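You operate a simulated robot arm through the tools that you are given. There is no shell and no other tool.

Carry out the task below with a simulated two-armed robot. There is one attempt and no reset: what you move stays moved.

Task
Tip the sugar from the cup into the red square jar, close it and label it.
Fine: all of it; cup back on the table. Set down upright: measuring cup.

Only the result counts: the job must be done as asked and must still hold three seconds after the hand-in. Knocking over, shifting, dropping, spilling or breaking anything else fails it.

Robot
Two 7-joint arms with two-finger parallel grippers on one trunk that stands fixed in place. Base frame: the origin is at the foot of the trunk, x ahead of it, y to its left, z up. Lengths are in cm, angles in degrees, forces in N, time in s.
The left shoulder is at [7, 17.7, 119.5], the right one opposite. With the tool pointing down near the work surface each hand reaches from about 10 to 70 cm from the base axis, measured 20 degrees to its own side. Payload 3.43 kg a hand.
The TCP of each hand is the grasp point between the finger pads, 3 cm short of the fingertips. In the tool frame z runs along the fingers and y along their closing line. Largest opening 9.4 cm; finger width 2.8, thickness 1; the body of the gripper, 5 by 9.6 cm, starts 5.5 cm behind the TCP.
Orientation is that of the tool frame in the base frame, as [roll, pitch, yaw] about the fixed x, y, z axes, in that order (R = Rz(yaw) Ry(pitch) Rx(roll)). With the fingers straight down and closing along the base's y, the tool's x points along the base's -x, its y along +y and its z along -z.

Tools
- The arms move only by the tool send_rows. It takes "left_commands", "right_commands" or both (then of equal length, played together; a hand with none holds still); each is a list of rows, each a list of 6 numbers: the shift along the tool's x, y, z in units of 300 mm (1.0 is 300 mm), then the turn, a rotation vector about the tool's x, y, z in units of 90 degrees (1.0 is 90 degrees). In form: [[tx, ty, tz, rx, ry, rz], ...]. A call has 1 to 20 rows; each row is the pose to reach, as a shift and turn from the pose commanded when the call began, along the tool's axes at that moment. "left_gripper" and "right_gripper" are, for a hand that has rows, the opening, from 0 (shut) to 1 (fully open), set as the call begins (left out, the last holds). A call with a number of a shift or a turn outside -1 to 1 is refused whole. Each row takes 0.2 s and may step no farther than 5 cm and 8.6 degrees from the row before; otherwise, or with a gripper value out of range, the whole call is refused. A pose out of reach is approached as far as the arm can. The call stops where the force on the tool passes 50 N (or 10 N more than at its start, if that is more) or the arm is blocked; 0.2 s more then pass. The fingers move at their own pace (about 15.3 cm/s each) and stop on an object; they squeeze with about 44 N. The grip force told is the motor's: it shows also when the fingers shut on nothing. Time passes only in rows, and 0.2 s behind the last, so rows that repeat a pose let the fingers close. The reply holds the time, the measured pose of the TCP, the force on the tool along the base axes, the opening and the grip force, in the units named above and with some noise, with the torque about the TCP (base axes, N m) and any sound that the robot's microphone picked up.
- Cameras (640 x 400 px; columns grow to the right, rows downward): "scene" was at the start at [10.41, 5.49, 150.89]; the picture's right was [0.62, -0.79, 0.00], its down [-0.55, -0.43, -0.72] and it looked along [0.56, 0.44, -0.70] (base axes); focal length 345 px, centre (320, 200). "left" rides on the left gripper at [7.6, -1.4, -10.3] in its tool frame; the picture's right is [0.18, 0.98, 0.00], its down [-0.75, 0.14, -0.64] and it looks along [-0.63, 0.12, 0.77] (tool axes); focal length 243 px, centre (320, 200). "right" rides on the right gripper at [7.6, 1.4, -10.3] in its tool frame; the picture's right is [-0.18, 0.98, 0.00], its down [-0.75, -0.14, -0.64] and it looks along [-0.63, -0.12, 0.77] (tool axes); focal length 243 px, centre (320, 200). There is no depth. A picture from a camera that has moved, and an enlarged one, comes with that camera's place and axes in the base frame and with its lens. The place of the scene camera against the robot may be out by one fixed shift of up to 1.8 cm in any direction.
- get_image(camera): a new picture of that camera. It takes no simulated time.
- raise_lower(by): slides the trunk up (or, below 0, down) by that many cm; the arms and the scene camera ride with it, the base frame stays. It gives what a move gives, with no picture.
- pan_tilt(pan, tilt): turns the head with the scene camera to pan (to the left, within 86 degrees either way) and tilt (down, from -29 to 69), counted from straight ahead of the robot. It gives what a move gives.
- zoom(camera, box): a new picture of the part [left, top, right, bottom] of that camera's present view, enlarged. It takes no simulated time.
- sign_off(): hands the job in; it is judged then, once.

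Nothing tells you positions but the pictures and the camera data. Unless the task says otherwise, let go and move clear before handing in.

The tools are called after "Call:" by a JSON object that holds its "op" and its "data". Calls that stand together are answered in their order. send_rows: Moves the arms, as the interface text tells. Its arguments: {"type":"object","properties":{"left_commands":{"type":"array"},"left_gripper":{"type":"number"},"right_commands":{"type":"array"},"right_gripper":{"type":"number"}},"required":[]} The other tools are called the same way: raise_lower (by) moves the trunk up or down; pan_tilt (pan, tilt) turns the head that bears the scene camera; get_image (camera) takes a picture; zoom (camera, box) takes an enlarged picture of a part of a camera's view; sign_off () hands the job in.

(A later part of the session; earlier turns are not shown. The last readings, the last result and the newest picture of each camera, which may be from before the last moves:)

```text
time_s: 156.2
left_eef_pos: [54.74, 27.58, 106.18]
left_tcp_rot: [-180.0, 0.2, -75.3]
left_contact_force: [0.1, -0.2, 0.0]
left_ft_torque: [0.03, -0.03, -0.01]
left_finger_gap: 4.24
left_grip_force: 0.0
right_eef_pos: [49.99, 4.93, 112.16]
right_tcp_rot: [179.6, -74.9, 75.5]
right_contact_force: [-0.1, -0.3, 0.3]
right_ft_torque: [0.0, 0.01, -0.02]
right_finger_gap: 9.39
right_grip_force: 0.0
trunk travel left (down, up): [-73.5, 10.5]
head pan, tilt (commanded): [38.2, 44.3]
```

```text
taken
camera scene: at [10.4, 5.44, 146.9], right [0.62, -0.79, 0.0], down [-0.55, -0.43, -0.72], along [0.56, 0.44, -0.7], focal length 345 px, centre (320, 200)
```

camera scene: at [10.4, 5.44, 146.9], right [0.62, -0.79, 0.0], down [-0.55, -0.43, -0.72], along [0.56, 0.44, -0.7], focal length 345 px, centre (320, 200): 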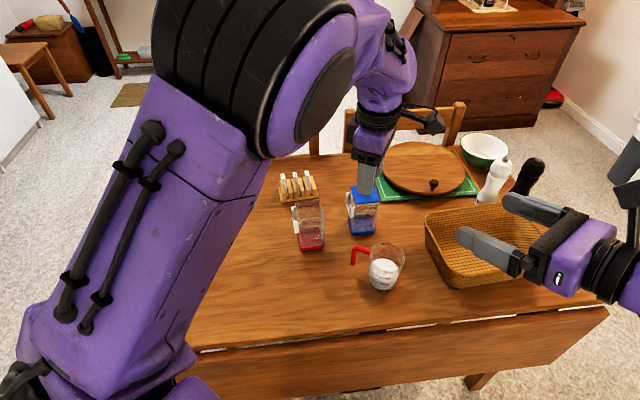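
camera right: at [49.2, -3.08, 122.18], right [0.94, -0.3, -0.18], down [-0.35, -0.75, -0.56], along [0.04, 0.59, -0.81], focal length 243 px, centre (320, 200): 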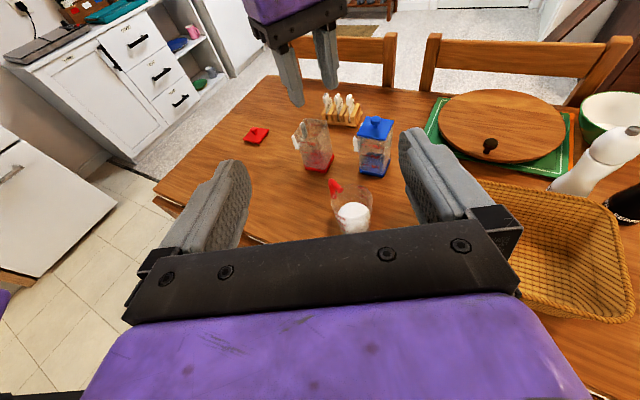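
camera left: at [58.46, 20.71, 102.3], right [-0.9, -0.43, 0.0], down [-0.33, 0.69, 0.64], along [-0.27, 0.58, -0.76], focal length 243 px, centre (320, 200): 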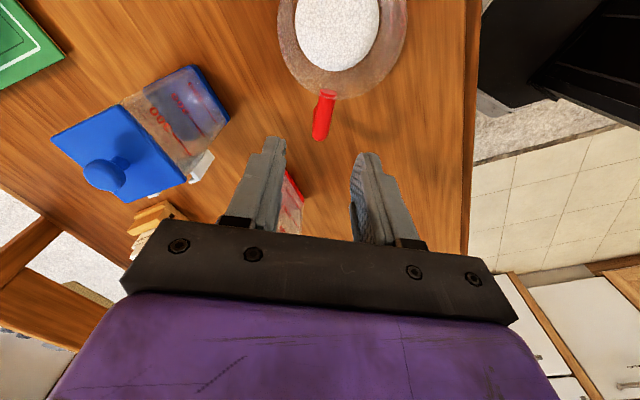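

The right camera has a clear view of the jar. Now I'll descend onto the handle again and check alignment before closing.

Call:
{"op": "send_rows", "data": {"left_commands": [[0, 0, 0.1, 0, 0, 0], [0, 0, 0.21, 0, 0, 0], [0, 0, 0.32, 0, 0, 0], [0, 0, 0.43, 0, 0, 0], [0, 0, 0.54, 0, 0, 0], [0, 0, 0.64, 0, 0, 0], [0, 0, 0.72, 0, 0, 0], [0, 0, 0.765, 0, 0, 0], [0, 0, 0.783, 0, 0, 0], [0, 0, 0.783, 0, 0, 0]]}}

Call:
{"op": "zoom", "data": {"camera": "left", "box": [230, 30, 410, 230]}}

```text
time_s: 158.4
left_eef_pos: [54.8, 27.67, 82.71]
left_tcp_rot: [-179.9, 0.2, -75.3]
left_contact_force: [-0.3, 0.4, 0.2]
left_ft_torque: [0.01, -0.02, -0.03]
left_finger_gap: 4.2
left_grip_force: 0.0
right_eef_pos: [50.05, 4.96, 112.06]
right_tcp_rot: [-180.0, -74.9, 75.0]
right_contact_force: [0.3, 0.4, 0.0]
right_ft_torque: [-0.01, -0.02, 0.01]
right_finger_gap: 9.4
right_grip_force: 0.0
trunk travel left (down, up): [-73.5, 10.5]
head pan, tilt (commanded): [38.2, 44.3]
```

```text
2.00 times, centred on (320, 130) of left
camera zoom: at [58.24, 20.68, 92.91], right [-0.9, -0.43, 0.0], down [-0.33, 0.69, 0.64], along [-0.27, 0.58, -0.76], focal length 485 px, centre (320, 340)
```

zoom: 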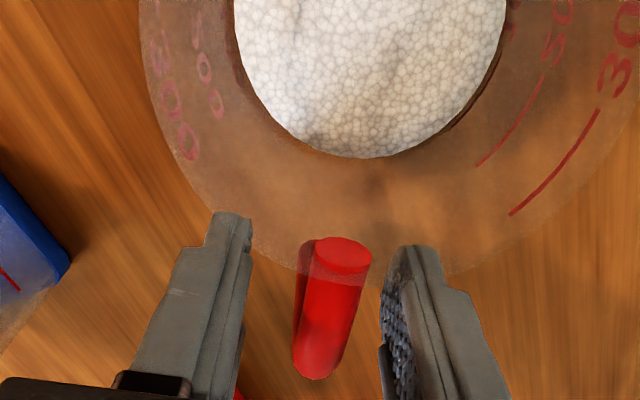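

Same alignment as before. Closing the grip and lifting the cup.

Call:
{"op": "send_rows", "data": {"left_commands": [[0, 0, 0, 0, 0, 0], [0, 0, 0, 0, 0, 0], [0, 0, 0, 0, 0, 0], [0, 0, 0, 0, 0, 0]], "left_gripper": 0}}

Call:
{"op": "send_rows", "data": {"left_commands": [[0, 0, -0.01, 0, 0, 0], [0, 0, -0.03, 0, 0, 0], [0, 0, -0.06, 0, 0, 0], [0, 0, -0.1, 0, 0, 0], [0, 0, -0.15, 0, 0, 0], [0, 0, -0.21, 0, 0, 0], [0, 0, -0.28, 0, 0, 0], [0, 0, -0.35, 0, 0, 0], [0, 0, -0.42, 0, 0, 0], [0, 0, -0.49, 0, 0, 0], [0, 0, -0.56, 0, 0, 0], [0, 0, -0.63, 0, 0, 0], [0, 0, -0.69, 0, 0, 0], [0, 0, -0.74, 0, 0, 0], [0, 0, -0.77, 0, 0, 0], [0, 0, -0.783, 0, 0, 0], [0, 0, -0.783, 0, 0, 0]]}}

Call:
{"op": "zoom", "data": {"camera": "left", "box": [230, 0, 410, 230]}}

Call:
{"op": "get_image", "data": {"camera": "right"}}

```text
time_s: 159.4
left_eef_pos: [54.85, 27.72, 82.7]
left_tcp_rot: [-180.0, 0.2, -75.3]
left_contact_force: [-0.5, -0.7, -0.3]
left_ft_torque: [0.05, -0.04, -0.04]
left_finger_gap: 1.66
left_grip_force: 44.1
right_eef_pos: [49.97, 4.9, 112.1]
right_tcp_rot: [-180.0, -75.0, 75.1]
right_contact_force: [-0.2, -0.2, -0.3]
right_ft_torque: [-0.03, 0.04, -0.01]
right_finger_gap: 9.41
right_grip_force: 0.1
trunk travel left (down, up): [-73.5, 10.5]
head pan, tilt (commanded): [38.2, 44.3]
```

```text
time_s: 163.0
left_eef_pos: [54.84, 27.52, 106.1]
left_tcp_rot: [179.9, 0.1, -75.2]
left_contact_force: [-0.3, 0.9, -2.0]
left_ft_torque: [0.11, 0.06, 0.02]
left_finger_gap: 1.69
left_grip_force: 43.6
right_eef_pos: [49.97, 4.86, 112.1]
right_tcp_rot: [-180.0, -74.9, 75.1]
right_contact_force: [-1.2, 0.9, 0.0]
right_ft_torque: [-0.02, 0.01, -0.02]
right_finger_gap: 9.41
right_grip_force: 0.1
trunk travel left (down, up): [-73.5, 10.5]
head pan, tilt (commanded): [38.2, 44.3]
```

```text
1.74 times, centred on (320, 115) of left
camera zoom: at [58.31, 20.61, 116.42], right [-0.9, -0.43, 0.0], down [-0.33, 0.69, 0.64], along [-0.28, 0.58, -0.76], focal length 422 px, centre (320, 348)
```

zoom: 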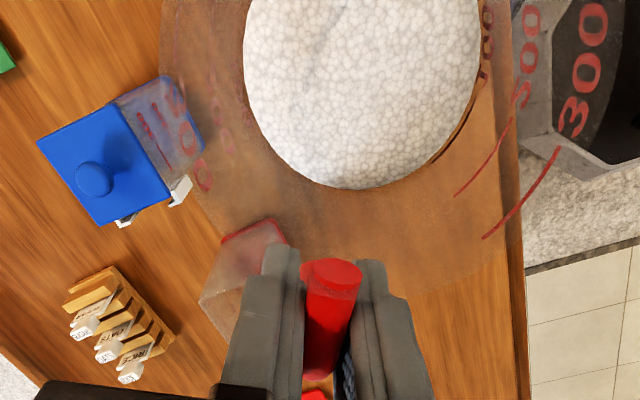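

```text
taken
camera right: at [49.24, -3.05, 122.16], right [0.94, -0.3, -0.18], down [-0.35, -0.75, -0.56], along [0.03, 0.59, -0.81], focal length 243 px, centre (320, 200)
```

right: 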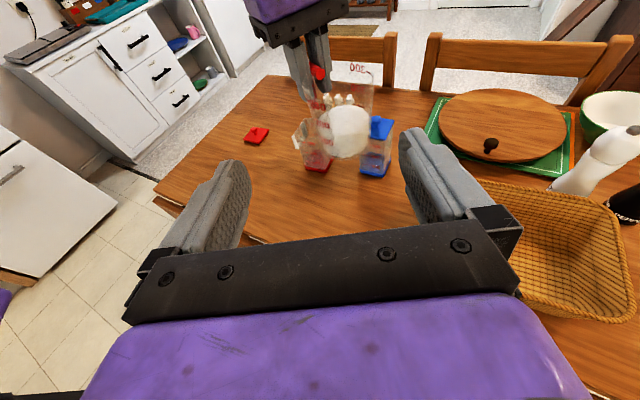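

Cup is up at z = 106, level and steady. Now the turn toward the jar side.

Call:
{"op": "send_rows", "data": {"left_commands": [[-0.0368, 0.007, 0, 0, 0, 0.0833], [-0.0737, 0.014, 0, 0, 0, 0.1667], [-0.1105, 0.0209, 0, 0, 0, 0.25], [-0.1473, 0.0279, 0, 0, 0, 0.3333], [-0.1842, 0.0349, 0, 0, 0, 0.4167], [-0.221, 0.0418, 0, 0, 0, 0.5], [-0.2578, 0.0488, 0, 0, 0, 0.5833], [-0.2947, 0.0558, 0, 0, 0, 0.6667], [-0.3315, 0.0628, 0, 0, 0, 0.75], [-0.3683, 0.0698, 0, 0, 0, 0.8333], [-0.4052, 0.0767, 0, 0, 0, 0.9167], [-0.442, 0.0837, 0, 0, 0, 1.0], [-0.442, 0.0837, 0, 0, 0, 1.0]]}}

Call:
{"op": "send_rows", "data": {"left_commands": [[0.0357, 0.061, 0, 0, 0, 0.0815], [0.0714, 0.122, 0, 0, 0, 0.163], [0.0714, 0.122, 0, 0, 0, 0.163]]}}

Call:
{"op": "get_image", "data": {"camera": "scene"}}

Call:
{"op": "get_image", "data": {"camera": "right"}}

```text
time_s: 165.8
left_eef_pos: [49.38, 39.86, 106.1]
left_tcp_rot: [179.9, 0.0, -165.3]
left_contact_force: [-0.6, -0.6, -1.9]
left_ft_torque: [0.03, -0.1, 0.02]
left_finger_gap: 1.69
left_grip_force: 43.8
right_eef_pos: [50.03, 4.88, 112.17]
right_tcp_rot: [180.0, -74.9, 75.1]
right_contact_force: [-0.4, 0.2, -0.7]
right_ft_torque: [0.02, 0.0, 0.02]
right_finger_gap: 9.41
right_grip_force: 0.0
trunk travel left (down, up): [-73.5, 10.5]
head pan, tilt (commanded): [38.2, 44.3]
```

```text
time_s: 166.6
left_eef_pos: [46.19, 42.86, 106.05]
left_tcp_rot: [179.8, 0.1, 179.9]
left_contact_force: [-1.0, -0.6, -1.2]
left_ft_torque: [-0.03, -0.12, 0.02]
left_finger_gap: 1.68
left_grip_force: 44.1
right_eef_pos: [50.05, 4.84, 112.04]
right_tcp_rot: [-179.9, -74.8, 75.0]
right_contact_force: [-0.1, 0.2, -0.6]
right_ft_torque: [0.01, 0.02, 0.03]
right_finger_gap: 9.42
right_grip_force: 0.1
trunk travel left (down, up): [-73.5, 10.5]
head pan, tilt (commanded): [38.2, 44.3]
```

```text
taken
camera scene: at [10.51, 5.44, 146.89], right [0.62, -0.79, 0.0], down [-0.55, -0.43, -0.72], along [0.56, 0.44, -0.7], focal length 345 px, centre (320, 200)
```

scene: 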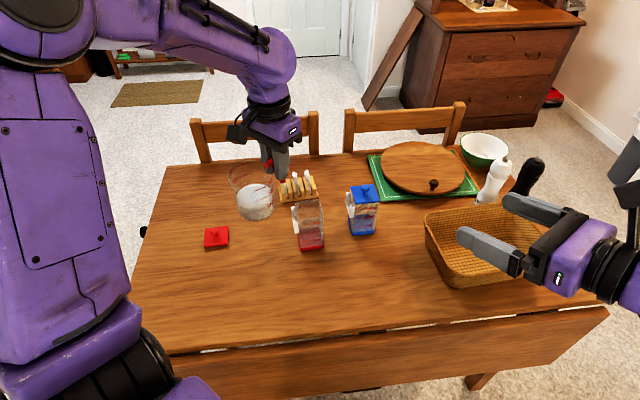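

```text
taken
camera right: at [49.29, -3.09, 122.13], right [0.94, -0.3, -0.18], down [-0.35, -0.75, -0.56], along [0.03, 0.59, -0.81], focal length 243 px, centre (320, 200)
```

right: 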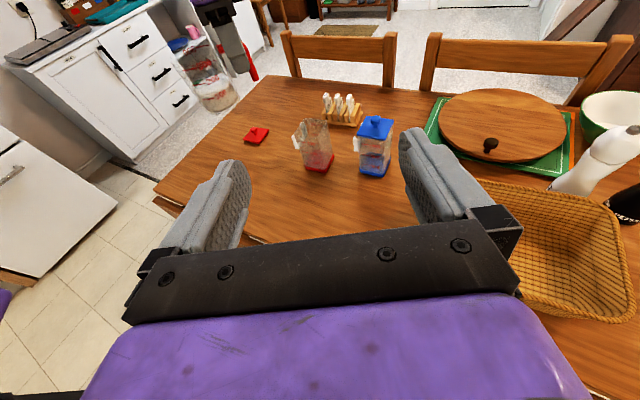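

Ready over the clear space; the sugar sits well below the rim, so 40° is safe. Tilting in over the jar.

Call:
{"op": "send_rows", "data": {"left_commands": [[-0.06, -0.0014, 0.0196, 0, -0.041, 0], [-0.13, -0.003, 0.0425, 0, -0.0887, 0], [-0.205, -0.0047, 0.0671, 0, -0.14, 0], [-0.28, -0.0064, 0.0916, 0, -0.1911, 0], [-0.355, -0.0082, 0.1161, 0, -0.2423, 0], [-0.43, -0.0099, 0.1407, 0, -0.2935, 0], [-0.505, -0.0116, 0.1652, 0, -0.3447, 0], [-0.575, -0.0132, 0.1881, 0, -0.3925, 0], [-0.63, -0.0145, 0.2061, 0, -0.43, 0], [-0.651, -0.015, 0.213, 0, -0.4444, 0], [-0.651, -0.015, 0.213, 0, -0.4444, 0]]}}

Call:
{"op": "get_image", "data": {"camera": "scene"}}

Call:
{"op": "zoom", "data": {"camera": "scene", "box": [250, 130, 400, 260]}}

Call:
{"op": "zoom", "data": {"camera": "right", "box": [230, 0, 430, 190]}}

```text
time_s: 169.0
left_eef_pos: [65.76, 42.48, 99.68]
left_tcp_rot: [179.8, 40.0, 179.9]
left_contact_force: [-0.7, -0.6, -1.3]
left_ft_torque: [0.02, -0.02, -0.01]
left_finger_gap: 1.68
left_grip_force: 43.6
right_eef_pos: [49.93, 4.93, 112.1]
right_tcp_rot: [179.9, -74.9, 75.0]
right_contact_force: [-0.6, 0.6, 0.6]
right_ft_torque: [-0.01, 0.03, 0.0]
right_finger_gap: 9.44
right_grip_force: 0.0
trunk travel left (down, up): [-73.5, 10.5]
head pan, tilt (commanded): [38.2, 44.3]
```

```text
taken
camera scene: at [10.43, 5.5, 146.89], right [0.62, -0.79, 0.0], down [-0.55, -0.43, -0.72], along [0.56, 0.44, -0.7], focal length 345 px, centre (320, 200)
```

scene: 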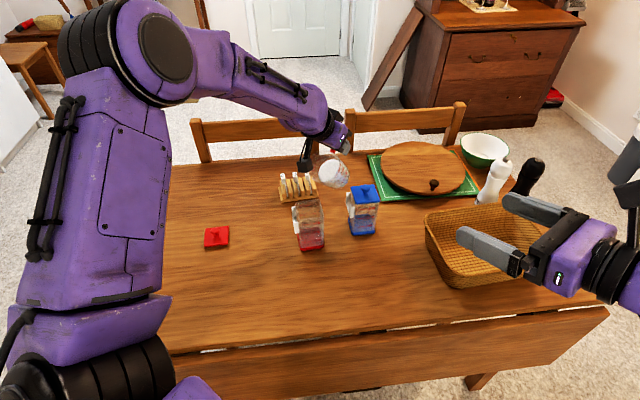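

```text
3.08 times, centred on (325, 195) of scene
camera zoom: at [10.43, 5.5, 146.89], right [0.62, -0.79, 0.0], down [-0.55, -0.43, -0.72], along [0.56, 0.44, -0.7], focal length 1061 px, centre (305, 215)
```

zoom: 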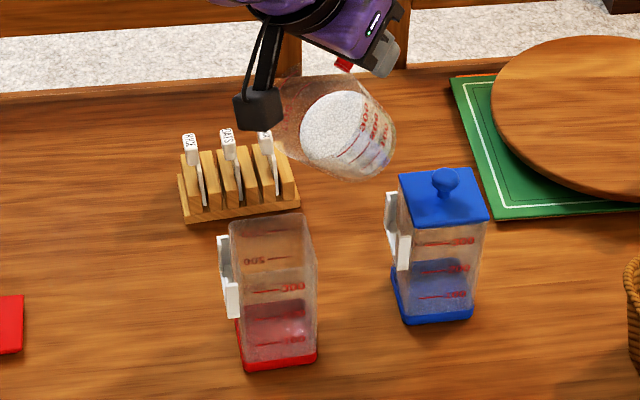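

```text
2.11 times, centred on (330, 95) of right
camera zoom: at [49.23, -3.04, 122.16], right [0.94, -0.3, -0.18], down [-0.35, -0.75, -0.56], along [0.03, 0.59, -0.81], focal length 511 px, centre (299, 421)
```

zoom: 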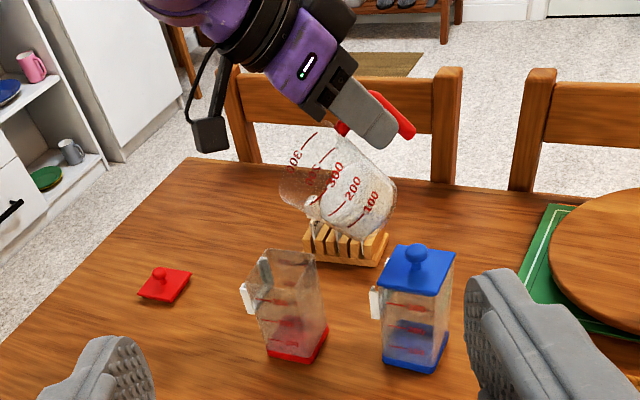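

Views confirm the cup lip is just past the jar's centre line, as planned, with the sugar still inside. Tilting slowly on to about 62°.

Call:
{"op": "send_rows", "data": {"left_commands": [[0.0172, 0, 0.0028, 0, -0.0417, 0], [0.0343, 0, 0.0056, 0, -0.0833, 0], [0.0511, 0, 0.0041, 0, -0.125, 0], [0.0679, 0, 0.0026, 0, -0.1667, 0], [0.0815, 0, -0.0064, 0, -0.2083, 0], [0.0951, 0, -0.0154, 0, -0.25, 0], [0.0951, 0, -0.0154, 0, -0.25, 0]]}}

Call:
{"op": "zoom", "data": {"camera": "scene", "box": [250, 130, 400, 260]}}

Call:
{"op": "zoom", "data": {"camera": "right", "box": [230, 0, 430, 190]}}

```text
time_s: 170.6
left_eef_pos: [63.27, 42.47, 98.29]
left_tcp_rot: [179.6, 62.5, 179.6]
left_contact_force: [0.3, -0.3, -1.6]
left_ft_torque: [-0.03, 0.06, 0.01]
left_finger_gap: 1.66
left_grip_force: 44.2
right_eef_pos: [49.95, 4.89, 112.06]
right_tcp_rot: [-179.9, -74.8, 75.0]
right_contact_force: [-0.7, 0.7, -0.4]
right_ft_torque: [0.0, -0.01, 0.01]
right_finger_gap: 9.39
right_grip_force: 0.1
trunk travel left (down, up): [-73.5, 10.5]
head pan, tilt (commanded): [38.2, 44.3]
```

```text
3.08 times, centred on (325, 195) of scene
camera zoom: at [10.47, 5.48, 146.89], right [0.62, -0.79, 0.0], down [-0.55, -0.43, -0.72], along [0.56, 0.44, -0.7], focal length 1061 px, centre (305, 215)
```

zoom: 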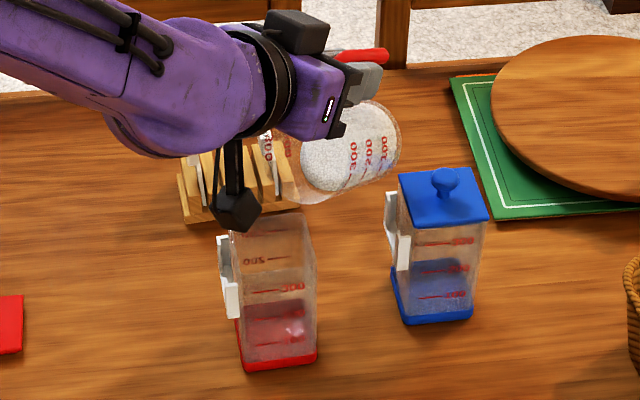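

```text
2.11 times, centred on (330, 95) of right
camera zoom: at [49.26, -3.06, 122.15], right [0.94, -0.3, -0.18], down [-0.35, -0.75, -0.56], along [0.03, 0.59, -0.81], focal length 511 px, centre (299, 421)
```

zoom: 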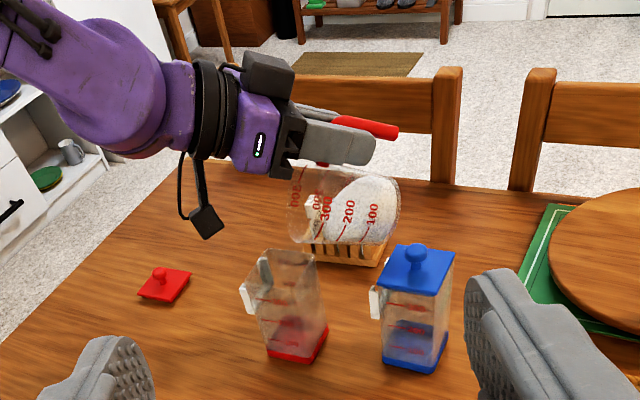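

No flow yet (granular sugar holds its shape). Continuing slowly to 77°, then checking.

Call:
{"op": "send_rows", "data": {"left_commands": [[0.0016, 0, -0.0095, 0, -0.0208, 0], [0.0031, 0, -0.019, 0, -0.0417, 0], [0.0047, 0, -0.0286, 0, -0.0625, 0], [0.0063, 0, -0.0381, 0, -0.0833, 0], [0.0078, 0, -0.0484, 0, -0.1042, 0], [0.0092, 0, -0.0587, 0, -0.125, 0], [0.0109, 0, -0.0692, 0, -0.1458, 0], [0.0125, 0, -0.0796, 0, -0.1667, 0], [0.0125, 0, -0.0796, 0, -0.1667, 0], [0.0125, 0, -0.0796, 0, -0.1667, 0]]}}

Call:
{"op": "zoom", "data": {"camera": "scene", "box": [270, 160, 370, 260]}}

Call:
{"op": "zoom", "data": {"camera": "right", "box": [260, 50, 400, 190]}}

```text
time_s: 172.8
left_eef_pos: [60.8, 42.41, 98.93]
left_tcp_rot: [179.1, 77.5, 179.2]
left_contact_force: [0.6, 0.0, -1.7]
left_ft_torque: [0.04, 0.0, 0.04]
left_finger_gap: 1.65
left_grip_force: 44.2
right_eef_pos: [50.0, 4.97, 112.09]
right_tcp_rot: [-180.0, -74.9, 75.1]
right_contact_force: [0.0, 0.0, 1.1]
right_ft_torque: [-0.02, -0.01, -0.02]
right_finger_gap: 9.4
right_grip_force: 0.0
trunk travel left (down, up): [-73.5, 10.5]
head pan, tilt (commanded): [38.2, 44.3]
```

```text
4.00 times, centred on (320, 210) of scene
camera zoom: at [10.44, 5.52, 146.89], right [0.62, -0.79, 0.0], down [-0.55, -0.43, -0.72], along [0.56, 0.44, -0.7], focal length 1379 px, centre (320, 160)
```

zoom: 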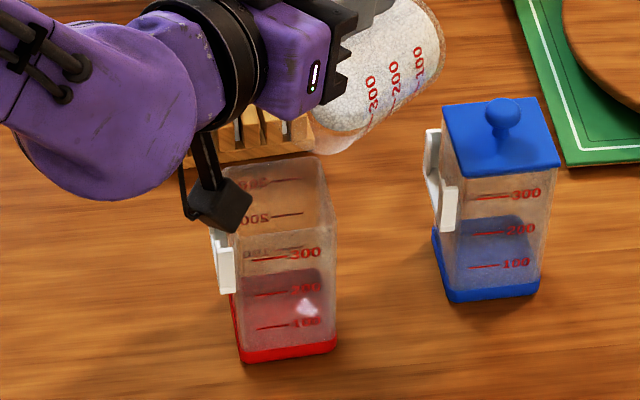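

```text
2.86 times, centred on (330, 120) of right
camera zoom: at [49.24, -3.03, 122.16], right [0.94, -0.3, -0.18], down [-0.35, -0.75, -0.56], along [0.03, 0.59, -0.81], focal length 693 px, centre (291, 429)
```

zoom: 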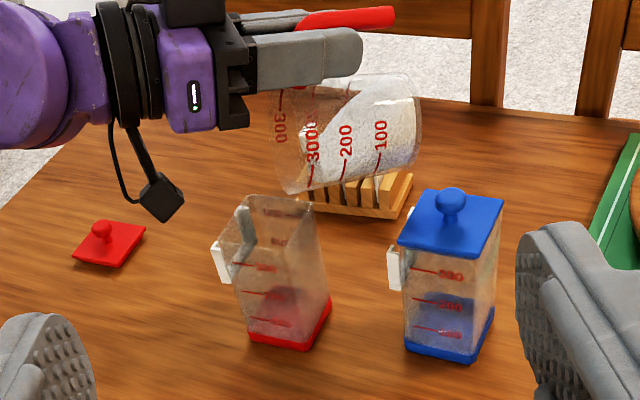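

Sugar is creeping toward the lip, which is right over the jar mouth. Next small step to 85° with a pause.

Call:
{"op": "send_rows", "data": {"left_commands": [[-0.0003, 0, -0.011, 0, -0.0208, 0], [-0.0009, 0, -0.0221, 0, -0.0417, 0], [-0.0015, 0, -0.0331, 0, -0.0625, 0], [-0.0022, 0, -0.0442, 0, -0.0833, 0], [-0.0022, 0, -0.0442, 0, -0.0833, 0], [-0.0022, 0, -0.0442, 0, -0.0833, 0]]}}

Call:
{"op": "zoom", "data": {"camera": "right", "box": [260, 50, 400, 190]}}

Call:
{"op": "zoom", "data": {"camera": "scene", "box": [270, 160, 370, 260]}}

```text
time_s: 174.2
left_eef_pos: [59.61, 42.35, 99.41]
left_tcp_rot: [177.6, 85.0, 177.7]
left_contact_force: [0.3, 0.6, -2.2]
left_ft_torque: [0.0, 0.05, 0.0]
left_finger_gap: 1.68
left_grip_force: 43.8
right_eef_pos: [50.07, 5.02, 112.16]
right_tcp_rot: [-180.0, -75.0, 75.0]
right_contact_force: [0.4, -0.6, -0.3]
right_ft_torque: [-0.01, 0.0, 0.0]
right_finger_gap: 9.38
right_grip_force: 0.1
trunk travel left (down, up): [-73.5, 10.5]
head pan, tilt (commanded): [38.2, 44.3]
```

```text
2.86 times, centred on (330, 120) of right
camera zoom: at [49.24, -3.03, 122.16], right [0.94, -0.3, -0.18], down [-0.35, -0.75, -0.56], along [0.03, 0.59, -0.81], focal length 693 px, centre (291, 429)
```

zoom: 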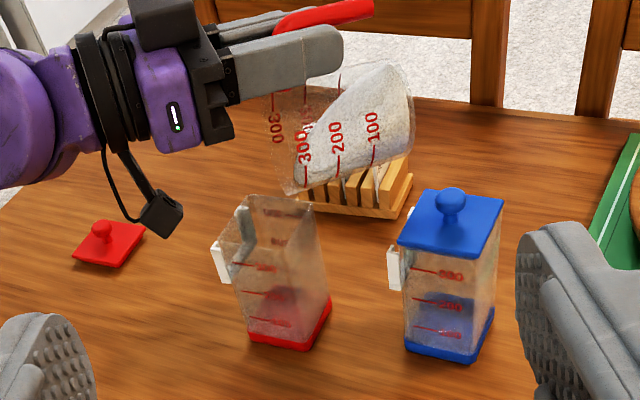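

```text
4.00 times, centred on (320, 210) of scene
camera zoom: at [10.45, 5.52, 146.89], right [0.62, -0.79, 0.0], down [-0.55, -0.43, -0.72], along [0.56, 0.44, -0.7], focal length 1379 px, centre (320, 160)
```

zoom: 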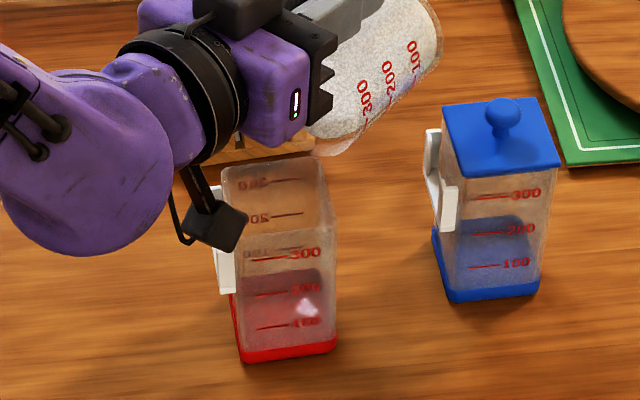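

Still inside at 85°. Continuing in small steps to 92.5° with a pause.

Call:
{"op": "send_rows", "data": {"left_commands": [[-0.0023, 0, -0.0119, 0, -0.0208, 0], [-0.0043, 0, -0.0235, 0, -0.0417, 0], [-0.0066, 0, -0.0354, 0, -0.0625, 0], [-0.0086, 0, -0.0473, 0, -0.0833, 0], [-0.0086, 0, -0.0473, 0, -0.0833, 0], [-0.0086, 0, -0.0473, 0, -0.0833, 0], [-0.0086, 0, -0.0473, 0, -0.0833, 0]]}}

Call:
{"op": "zoom", "data": {"camera": "right", "box": [260, 50, 400, 190]}}

Call:
{"op": "zoom", "data": {"camera": "scene", "box": [270, 160, 370, 260]}}

```text
time_s: 175.8
left_eef_pos: [58.18, 42.4, 99.73]
left_tcp_rot: [4.6, 87.5, 4.9]
left_contact_force: [0.0, -0.8, -1.9]
left_ft_torque: [0.04, 0.06, 0.01]
left_finger_gap: 1.64
left_grip_force: 43.9
right_eef_pos: [49.93, 5.03, 112.06]
right_tcp_rot: [-180.0, -74.9, 75.1]
right_contact_force: [0.5, -0.8, -0.2]
right_ft_torque: [0.01, 0.02, 0.05]
right_finger_gap: 9.41
right_grip_force: 0.2
trunk travel left (down, up): [-73.5, 10.5]
head pan, tilt (commanded): [38.2, 44.3]
```

```text
2.86 times, centred on (330, 120) of right
camera zoom: at [49.24, -3.03, 122.16], right [0.94, -0.3, -0.18], down [-0.35, -0.75, -0.56], along [0.03, 0.59, -0.81], focal length 693 px, centre (291, 429)
```

zoom: 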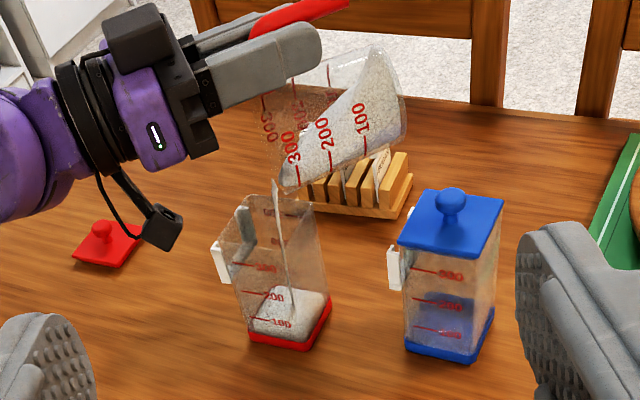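

```text
4.00 times, centred on (320, 210) of scene
camera zoom: at [10.44, 5.51, 146.89], right [0.62, -0.79, 0.0], down [-0.55, -0.43, -0.72], along [0.56, 0.44, -0.7], focal length 1379 px, centre (320, 160)
```

zoom: 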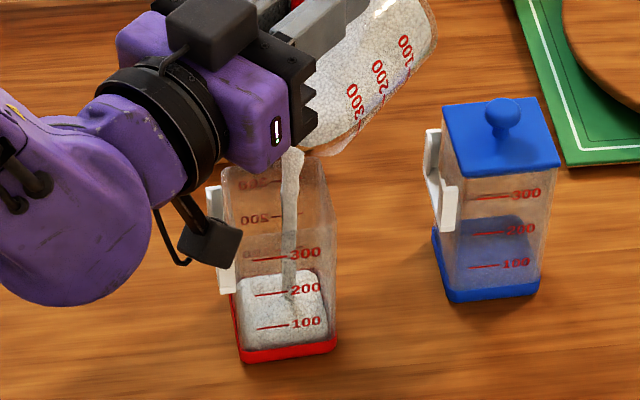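

The sugar is pouring in a thin stream straight into the jar. I'll hold to let it flow, then keep tilting gently.

Call:
{"op": "send_rows", "data": {"left_commands": [[0, 0, 0, 0, 0, 0], [0, 0, 0, 0, 0, 0], [0, 0, 0, 0, 0, 0], [0, 0, 0, 0, 0, 0], [0, 0, 0, 0, 0, 0], [0, 0, 0, 0, 0, 0]]}}

Call:
{"op": "zoom", "data": {"camera": "right", "box": [260, 50, 400, 190]}}

Call:
{"op": "zoom", "data": {"camera": "scene", "box": [270, 160, 370, 260]}}

```text
time_s: 177.2
left_eef_pos: [58.11, 42.4, 99.8]
left_tcp_rot: [4.6, 87.5, 4.7]
left_contact_force: [0.2, 0.5, -1.3]
left_ft_torque: [-0.01, 0.0, 0.01]
left_finger_gap: 1.65
left_grip_force: 43.3
right_eef_pos: [49.99, 4.94, 112.14]
right_tcp_rot: [180.0, -74.9, 75.1]
right_contact_force: [0.6, 0.1, 0.8]
right_ft_torque: [0.02, -0.05, 0.04]
right_finger_gap: 9.41
right_grip_force: 0.1
trunk travel left (down, up): [-73.5, 10.5]
head pan, tilt (commanded): [38.2, 44.3]
```

```text
2.86 times, centred on (330, 120) of right
camera zoom: at [49.23, -3.03, 122.16], right [0.94, -0.3, -0.18], down [-0.35, -0.75, -0.56], along [0.03, 0.59, -0.81], focal length 693 px, centre (291, 429)
```

zoom: 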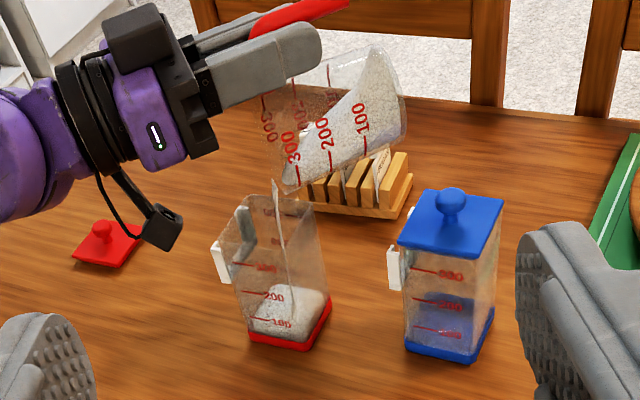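

```text
4.00 times, centred on (320, 210) of scene
camera zoom: at [10.44, 5.51, 146.89], right [0.62, -0.79, 0.0], down [-0.55, -0.43, -0.72], along [0.56, 0.44, -0.7], focal length 1379 px, centre (320, 160)
```

zoom: 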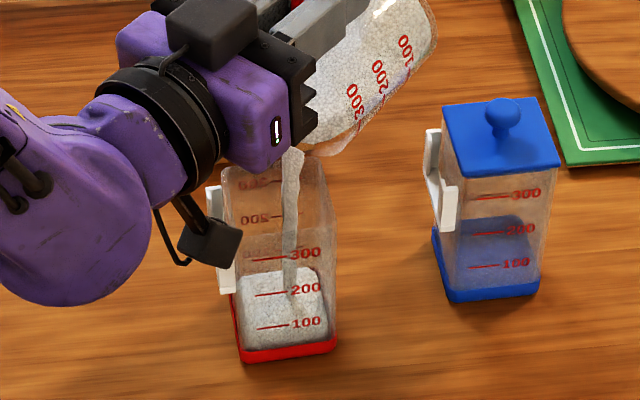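

Flow is steady and centred. Tilting slowly to 100°.

Call:
{"op": "send_rows", "data": {"left_commands": [[-0.0022, 0, -0.0123, 0, -0.0208, 0], [-0.0041, 0, -0.0245, 0, -0.0417, 0], [-0.0041, 0, -0.0245, 0, -0.0417, 0], [-0.0041, 0, -0.0245, 0, -0.0417, 0], [-0.0063, 0, -0.0368, 0, -0.0625, 0], [-0.0085, 0, -0.049, 0, -0.0833, 0], [-0.0085, 0, -0.049, 0, -0.0833, 0], [-0.0085, 0, -0.049, 0, -0.0833, 0], [-0.0085, 0, -0.049, 0, -0.0833, 0]]}}

Call:
{"op": "zoom", "data": {"camera": "right", "box": [260, 50, 400, 190]}}

Call:
{"op": "zoom", "data": {"camera": "scene", "box": [270, 160, 370, 260]}}

```text
time_s: 179.2
left_eef_pos: [56.62, 42.55, 99.97]
left_tcp_rot: [1.1, 80.0, 1.2]
left_contact_force: [-1.1, 0.2, -0.5]
left_ft_torque: [0.0, 0.07, 0.01]
left_finger_gap: 1.64
left_grip_force: 43.8
right_eef_pos: [49.99, 5.03, 112.02]
right_tcp_rot: [-180.0, -74.9, 75.0]
right_contact_force: [-0.6, -0.7, -0.4]
right_ft_torque: [-0.01, 0.0, -0.02]
right_finger_gap: 9.39
right_grip_force: 0.1
trunk travel left (down, up): [-73.5, 10.5]
head pan, tilt (commanded): [38.2, 44.3]
```

```text
2.86 times, centred on (330, 120) of right
camera zoom: at [49.23, -3.04, 122.16], right [0.94, -0.3, -0.18], down [-0.35, -0.75, -0.56], along [0.03, 0.59, -0.81], focal length 693 px, centre (291, 429)
```

zoom: 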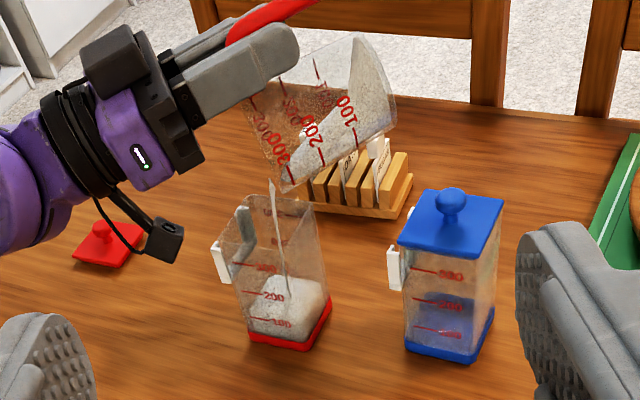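

```text
4.00 times, centred on (320, 210) of scene
camera zoom: at [10.43, 5.51, 146.89], right [0.62, -0.79, 0.0], down [-0.55, -0.43, -0.72], along [0.56, 0.44, -0.7], focal length 1379 px, centre (320, 160)
```

zoom: 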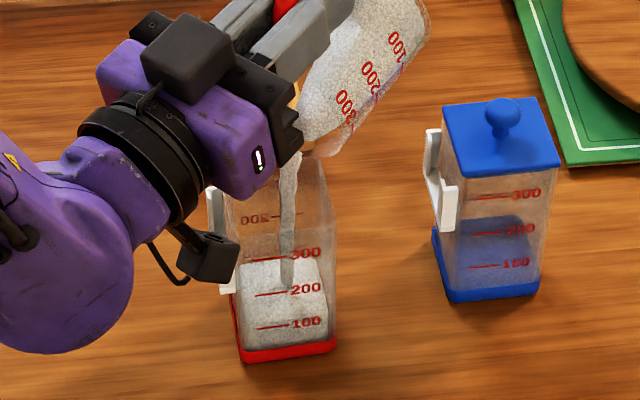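

Call:
{"op": "send_rows", "data": {"left_commands": [[-0.0023, 0, -0.0131, 0, -0.0208, 0], [-0.0049, 0, -0.0259, 0, -0.0417, 0], [-0.0049, 0, -0.0259, 0, -0.0417, 0], [-0.0049, 0, -0.0259, 0, -0.0417, 0], [-0.0075, 0, -0.039, 0, -0.0625, 0], [-0.0099, 0, -0.0521, 0, -0.0833, 0], [-0.0099, 0, -0.0521, 0, -0.0833, 0], [-0.0099, 0, -0.0521, 0, -0.0833, 0], [-0.0099, 0, -0.0521, 0, -0.0833, 0], [-0.0099, 0, -0.0521, 0, -0.0833, 0]]}}

Call:
{"op": "zoom", "data": {"camera": "right", "box": [260, 50, 400, 190]}}

Call:
{"op": "zoom", "data": {"camera": "scene", "box": [270, 160, 370, 260]}}

```text
time_s: 181.4
left_eef_pos: [55.16, 42.54, 100.02]
left_tcp_rot: [0.6, 72.6, 0.7]
left_contact_force: [-0.7, 0.0, -0.7]
left_ft_torque: [-0.02, 0.04, 0.0]
left_finger_gap: 1.64
left_grip_force: 44.0
right_eef_pos: [49.95, 4.85, 111.92]
right_tcp_rot: [180.0, -74.9, 75.1]
right_contact_force: [-1.1, 0.3, 0.5]
right_ft_torque: [-0.04, 0.01, 0.06]
right_finger_gap: 9.39
right_grip_force: 0.1
trunk travel left (down, up): [-73.5, 10.5]
head pan, tilt (commanded): [38.2, 44.3]
```

```text
2.86 times, centred on (330, 120) of right
camera zoom: at [49.22, -3.04, 122.16], right [0.94, -0.3, -0.18], down [-0.35, -0.75, -0.56], along [0.03, 0.59, -0.81], focal length 693 px, centre (291, 429)
```

zoom: 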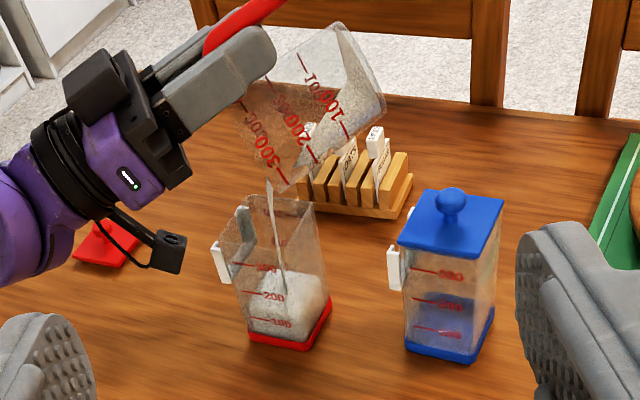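

```text
4.00 times, centred on (320, 210) of scene
camera zoom: at [10.43, 5.5, 146.89], right [0.62, -0.79, 0.0], down [-0.55, -0.43, -0.72], along [0.56, 0.44, -0.7], focal length 1379 px, centre (320, 160)
```

zoom: 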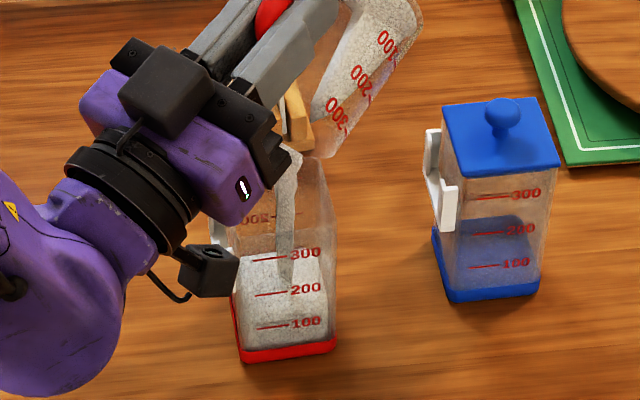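

Call:
{"op": "send_rows", "data": {"left_commands": [[-0.0026, 0, -0.0128, 0, -0.0208, 0], [-0.0054, 0, -0.0259, 0, -0.0417, 0], [-0.0054, 0, -0.0259, 0, -0.0417, 0], [-0.0054, 0, -0.0259, 0, -0.0417, 0], [-0.0077, 0, -0.0388, 0, -0.0625, 0], [-0.0104, 0, -0.0519, 0, -0.0833, 0], [-0.0104, 0, -0.0519, 0, -0.0833, 0], [-0.0104, 0, -0.0519, 0, -0.0833, 0], [-0.0104, 0, -0.0519, 0, -0.0833, 0], [-0.0104, 0, -0.0519, 0, -0.0833, 0]]}}

Call:
{"op": "zoom", "data": {"camera": "right", "box": [260, 50, 400, 190]}}

Call:
{"op": "zoom", "data": {"camera": "scene", "box": [270, 160, 370, 260]}}

```text
time_s: 183.6
left_eef_pos: [53.61, 42.47, 99.83]
left_tcp_rot: [0.5, 65.1, 0.5]
left_contact_force: [0.2, 0.3, -0.7]
left_ft_torque: [0.02, 0.06, 0.03]
left_finger_gap: 1.65
left_grip_force: 43.8
right_eef_pos: [49.96, 4.96, 112.1]
right_tcp_rot: [-179.9, -74.9, 75.1]
right_contact_force: [0.2, -0.3, -0.5]
right_ft_torque: [-0.02, -0.01, -0.01]
right_finger_gap: 9.42
right_grip_force: 0.0
trunk travel left (down, up): [-73.5, 10.5]
head pan, tilt (commanded): [38.2, 44.3]
```

```text
2.86 times, centred on (330, 120) of right
camera zoom: at [49.22, -3.04, 122.16], right [0.94, -0.3, -0.18], down [-0.35, -0.75, -0.56], along [0.03, 0.59, -0.81], focal length 693 px, centre (291, 429)
```

zoom: 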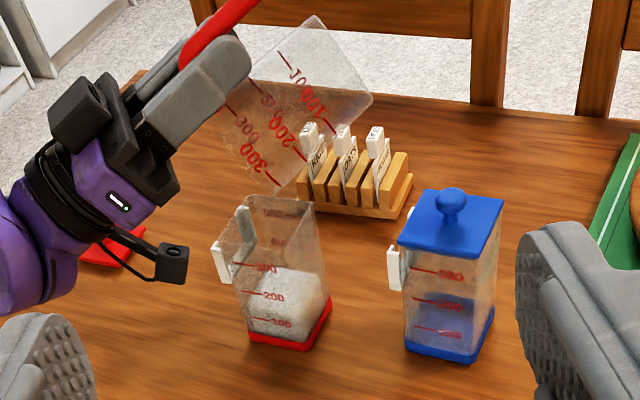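

```text
4.00 times, centred on (320, 210) of scene
camera zoom: at [10.43, 5.5, 146.89], right [0.62, -0.79, 0.0], down [-0.55, -0.43, -0.72], along [0.56, 0.44, -0.7], focal length 1379 px, centre (320, 160)
```

zoom: 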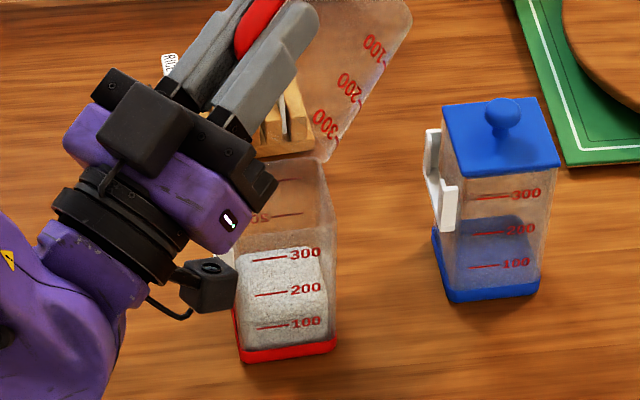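

The cup looks empty and the jar is filled to about the 300 mark. I'll go on to 130° as rehearsed to make sure every grain is out.

Call:
{"op": "send_rows", "data": {"left_commands": [[-0.0069, 0, -0.0244, 0, -0.0417, 0], [-0.0139, 0, -0.0487, 0, -0.0833, 0], [-0.0185, 0, -0.0712, 0, -0.125, 0], [-0.0231, 0, -0.0937, 0, -0.1667, 0], [-0.0231, 0, -0.0937, 0, -0.1667, 0], [-0.0231, 0, -0.0937, 0, -0.1667, 0], [-0.0231, 0, -0.0937, 0, -0.1667, 0], [-0.0231, 0, -0.0937, 0, -0.1667, 0]]}}

Call:
{"op": "zoom", "data": {"camera": "right", "box": [260, 50, 400, 190]}}

Call:
{"op": "zoom", "data": {"camera": "scene", "box": [270, 140, 370, 260]}}

```text
time_s: 185.4
left_eef_pos: [50.71, 42.34, 99.19]
left_tcp_rot: [0.3, 50.0, 0.3]
left_contact_force: [0.1, -0.2, -1.0]
left_ft_torque: [-0.03, 0.05, 0.04]
left_finger_gap: 1.66
left_grip_force: 43.8
right_eef_pos: [50.1, 4.9, 112.04]
right_tcp_rot: [180.0, -74.9, 75.2]
right_contact_force: [-0.2, 0.1, 0.1]
right_ft_torque: [0.01, 0.0, 0.01]
right_finger_gap: 9.39
right_grip_force: 0.0
trunk travel left (down, up): [-73.5, 10.5]
head pan, tilt (commanded): [38.2, 44.3]
```

```text
2.86 times, centred on (330, 120) of right
camera zoom: at [49.22, -3.05, 122.16], right [0.94, -0.3, -0.18], down [-0.35, -0.75, -0.56], along [0.03, 0.59, -0.81], focal length 693 px, centre (291, 429)
```

zoom: 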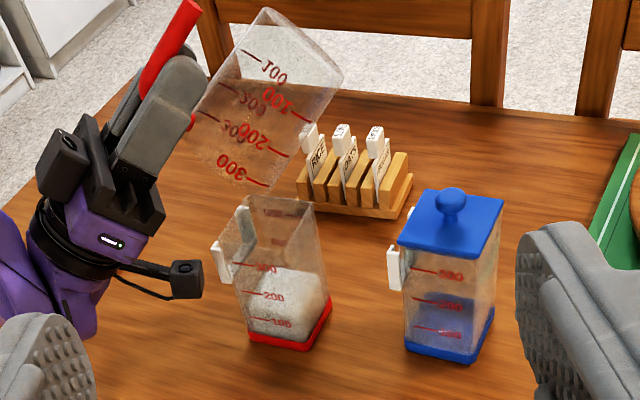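

```text
3.33 times, centred on (320, 200) of scene
camera zoom: at [10.42, 5.49, 146.89], right [0.62, -0.79, 0.0], down [-0.55, -0.43, -0.72], along [0.56, 0.44, -0.7], focal length 1149 px, centre (320, 200)
```

zoom: 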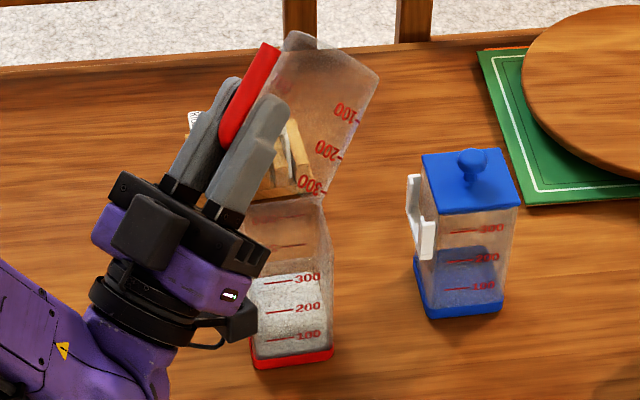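

All the sugar is in the jar, none on the table. Now I retrace the rehearsed path back with the empty cup.

Call:
{"op": "send_rows", "data": {"left_commands": [[0.0206, 0, 0.0411, 0, 0.0833, 0], [0.0466, 0, 0.0845, 0, 0.1667, 0], [0.0761, 0, 0.1285, 0, 0.25, 0], [0.1107, 0, 0.1687, 0, 0.3333, 0], [0.1473, 0, 0.2024, 0, 0.4167, 0], [0.1868, 0, 0.2297, 0, 0.5, 0], [0.2231, 0, 0.2549, 0, 0.5833, 0], [0.2591, 0, 0.2765, 0, 0.6667, 0], [0.2919, 0, 0.2969, 0, 0.75, 0], [0.3098, 0, 0.324, 0, 0.8333, 0], [0.3128, 0, 0.3576, 0, 0.9167, 0], [0.3072, 0, 0.3919, 0, 1.0, 0], [0.3072, 0, 0.3919, 0, 1.0, 0]]}}

Call:
{"op": "send_rows", "data": {"left_commands": [[0.0517, 0.0021, -0.0832, 0, 0.0635, 0], [0.1034, 0.0043, -0.1663, 0, 0.127, 0], [0.1551, 0.0064, -0.2495, 0, 0.1905, 0], [0.2067, 0.0086, -0.3327, 0, 0.254, 0], [0.2584, 0.0107, -0.4159, 0, 0.3174, 0], [0.3101, 0.0129, -0.499, 0, 0.3809, 0], [0.3618, 0.015, -0.5822, 0, 0.4444, 0], [0.3618, 0.015, -0.5822, 0, 0.4444, 0]]}}

Call:
{"op": "get_image", "data": {"camera": "scene"}}

Call:
{"op": "zoom", "data": {"camera": "right", "box": [230, 50, 430, 190]}}

```text
time_s: 188.2
left_eef_pos: [65.62, 42.35, 99.69]
left_tcp_rot: [179.7, 40.0, 179.9]
left_contact_force: [0.4, -0.1, -1.2]
left_ft_torque: [0.03, 0.01, -0.01]
left_finger_gap: 1.62
left_grip_force: 44.0
right_eef_pos: [50.01, 4.93, 112.15]
right_tcp_rot: [180.0, -74.8, 75.0]
right_contact_force: [-0.9, -0.3, 0.0]
right_ft_torque: [0.02, -0.01, -0.04]
right_finger_gap: 9.41
right_grip_force: 0.0
trunk travel left (down, up): [-73.5, 10.5]
head pan, tilt (commanded): [38.2, 44.3]
```

```text
time_s: 190.0
left_eef_pos: [46.11, 42.82, 106.03]
left_tcp_rot: [179.8, -0.1, -179.9]
left_contact_force: [-0.2, -0.1, -0.6]
left_ft_torque: [-0.01, -0.05, 0.01]
left_finger_gap: 1.66
left_grip_force: 44.4
right_eef_pos: [49.93, 4.89, 112.1]
right_tcp_rot: [179.9, -74.9, 75.0]
right_contact_force: [0.0, 0.8, 0.2]
right_ft_torque: [-0.02, -0.02, 0.0]
right_finger_gap: 9.41
right_grip_force: 0.1
trunk travel left (down, up): [-73.5, 10.5]
head pan, tilt (commanded): [38.2, 44.3]
```

```text
taken
camera scene: at [10.47, 5.54, 146.89], right [0.62, -0.79, 0.0], down [-0.55, -0.43, -0.72], along [0.56, 0.44, -0.7], focal length 345 px, centre (320, 200)
```

scene: 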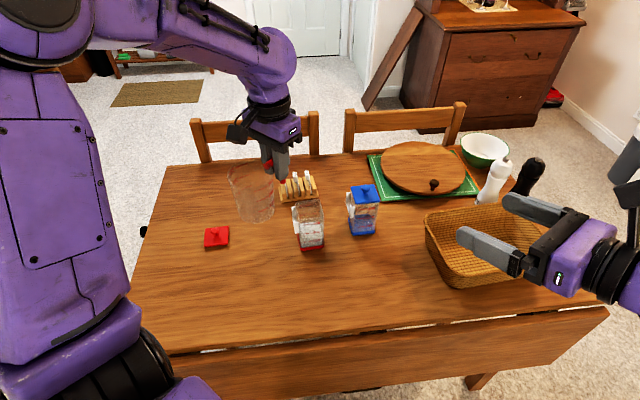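

```text
2.86 times, centred on (330, 120) of right
camera zoom: at [49.26, -3.01, 122.15], right [0.94, -0.3, -0.18], down [-0.35, -0.75, -0.56], along [0.03, 0.59, -0.81], focal length 693 px, centre (291, 429)
```

zoom: 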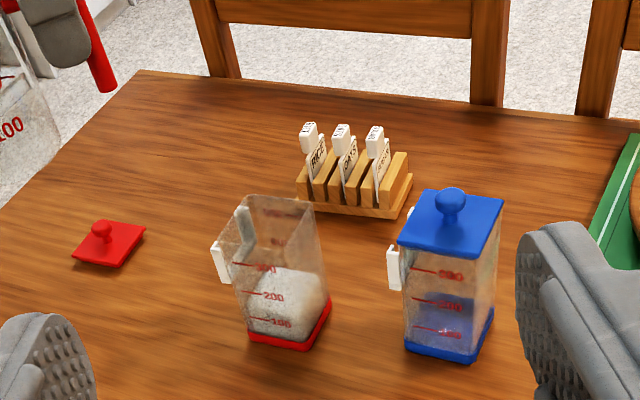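

Everything is clean. Continuing back to the cup's original spot.

Call:
{"op": "send_rows", "data": {"left_commands": [[-0.05, -0.05, 0, 0, 0, -0.0815], [-0.1, -0.1, 0, 0, 0, -0.163], [-0.1, -0.1, 0, 0, 0, -0.163]]}}

Call:
{"op": "send_rows", "data": {"left_commands": [[-0.0071, -0.0369, 0, 0, 0, -0.0833], [-0.0142, -0.0738, 0, 0, 0, -0.1667], [-0.0214, -0.1108, 0, 0, 0, -0.25], [-0.0285, -0.1477, 0, 0, 0, -0.3333], [-0.0356, -0.1846, 0, 0, 0, -0.4167], [-0.0427, -0.2215, 0, 0, 0, -0.5], [-0.0498, -0.2584, 0, 0, 0, -0.5833], [-0.0569, -0.2953, 0, 0, 0, -0.6667], [-0.0641, -0.3323, 0, 0, 0, -0.75], [-0.0712, -0.3692, 0, 0, 0, -0.8333], [-0.0783, -0.4061, 0, 0, 0, -0.9167], [-0.0854, -0.443, 0, 0, 0, -1.0], [-0.0854, -0.443, 0, 0, 0, -1.0]]}}

Call:
{"op": "get_image", "data": {"camera": "scene"}}

Call:
{"op": "get_image", "data": {"camera": "right"}}

```text
time_s: 190.8
left_eef_pos: [49.03, 39.92, 106.09]
left_tcp_rot: [179.9, -0.1, -165.3]
left_contact_force: [-0.2, 0.6, -0.5]
left_ft_torque: [0.02, -0.01, 0.01]
left_finger_gap: 1.66
left_grip_force: 44.0
right_eef_pos: [49.89, 5.02, 112.12]
right_tcp_rot: [179.9, -74.9, 75.3]
right_contact_force: [0.1, -1.3, -1.3]
right_ft_torque: [-0.04, 0.04, 0.02]
right_finger_gap: 9.4
right_grip_force: 0.2
trunk travel left (down, up): [-73.5, 10.5]
head pan, tilt (commanded): [38.2, 44.3]
```

```text
time_s: 193.6
left_eef_pos: [54.96, 27.6, 106.14]
left_tcp_rot: [180.0, 0.2, -75.2]
left_contact_force: [-0.2, 0.5, -1.1]
left_ft_torque: [0.03, 0.01, 0.01]
left_finger_gap: 1.63
left_grip_force: 43.9
right_eef_pos: [49.87, 5.03, 112.11]
right_tcp_rot: [179.9, -74.9, 75.1]
right_contact_force: [0.7, 0.7, 0.7]
right_ft_torque: [0.0, 0.0, 0.02]
right_finger_gap: 9.38
right_grip_force: 0.0
trunk travel left (down, up): [-73.5, 10.5]
head pan, tilt (commanded): [38.2, 44.3]
```

```text
taken
camera scene: at [10.41, 5.52, 146.89], right [0.62, -0.79, 0.0], down [-0.55, -0.43, -0.72], along [0.56, 0.44, -0.7], focal length 345 px, centre (320, 200)
```

scene: 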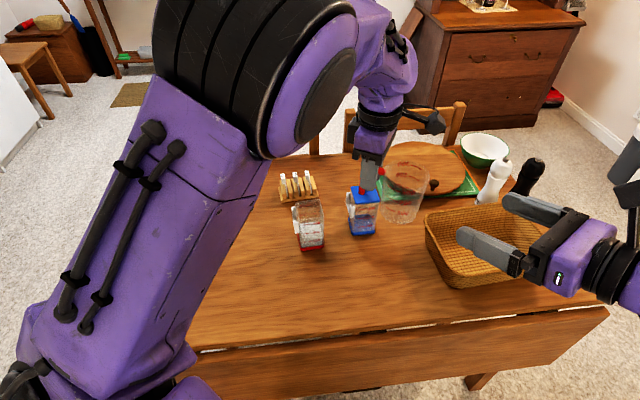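

```text
taken
camera right: at [49.21, -3.03, 122.17], right [0.94, -0.3, -0.18], down [-0.35, -0.75, -0.56], along [0.03, 0.59, -0.81], focal length 243 px, centre (320, 200)
```

right: 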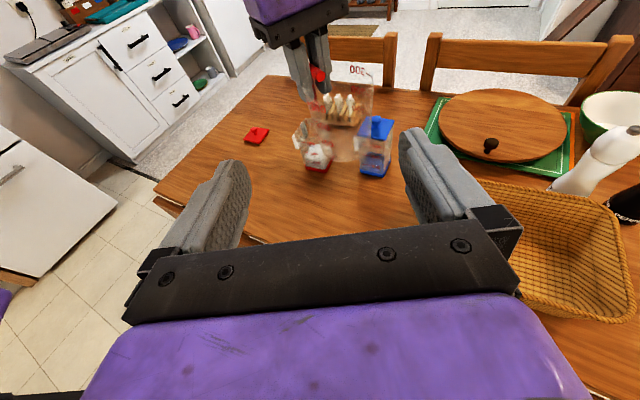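

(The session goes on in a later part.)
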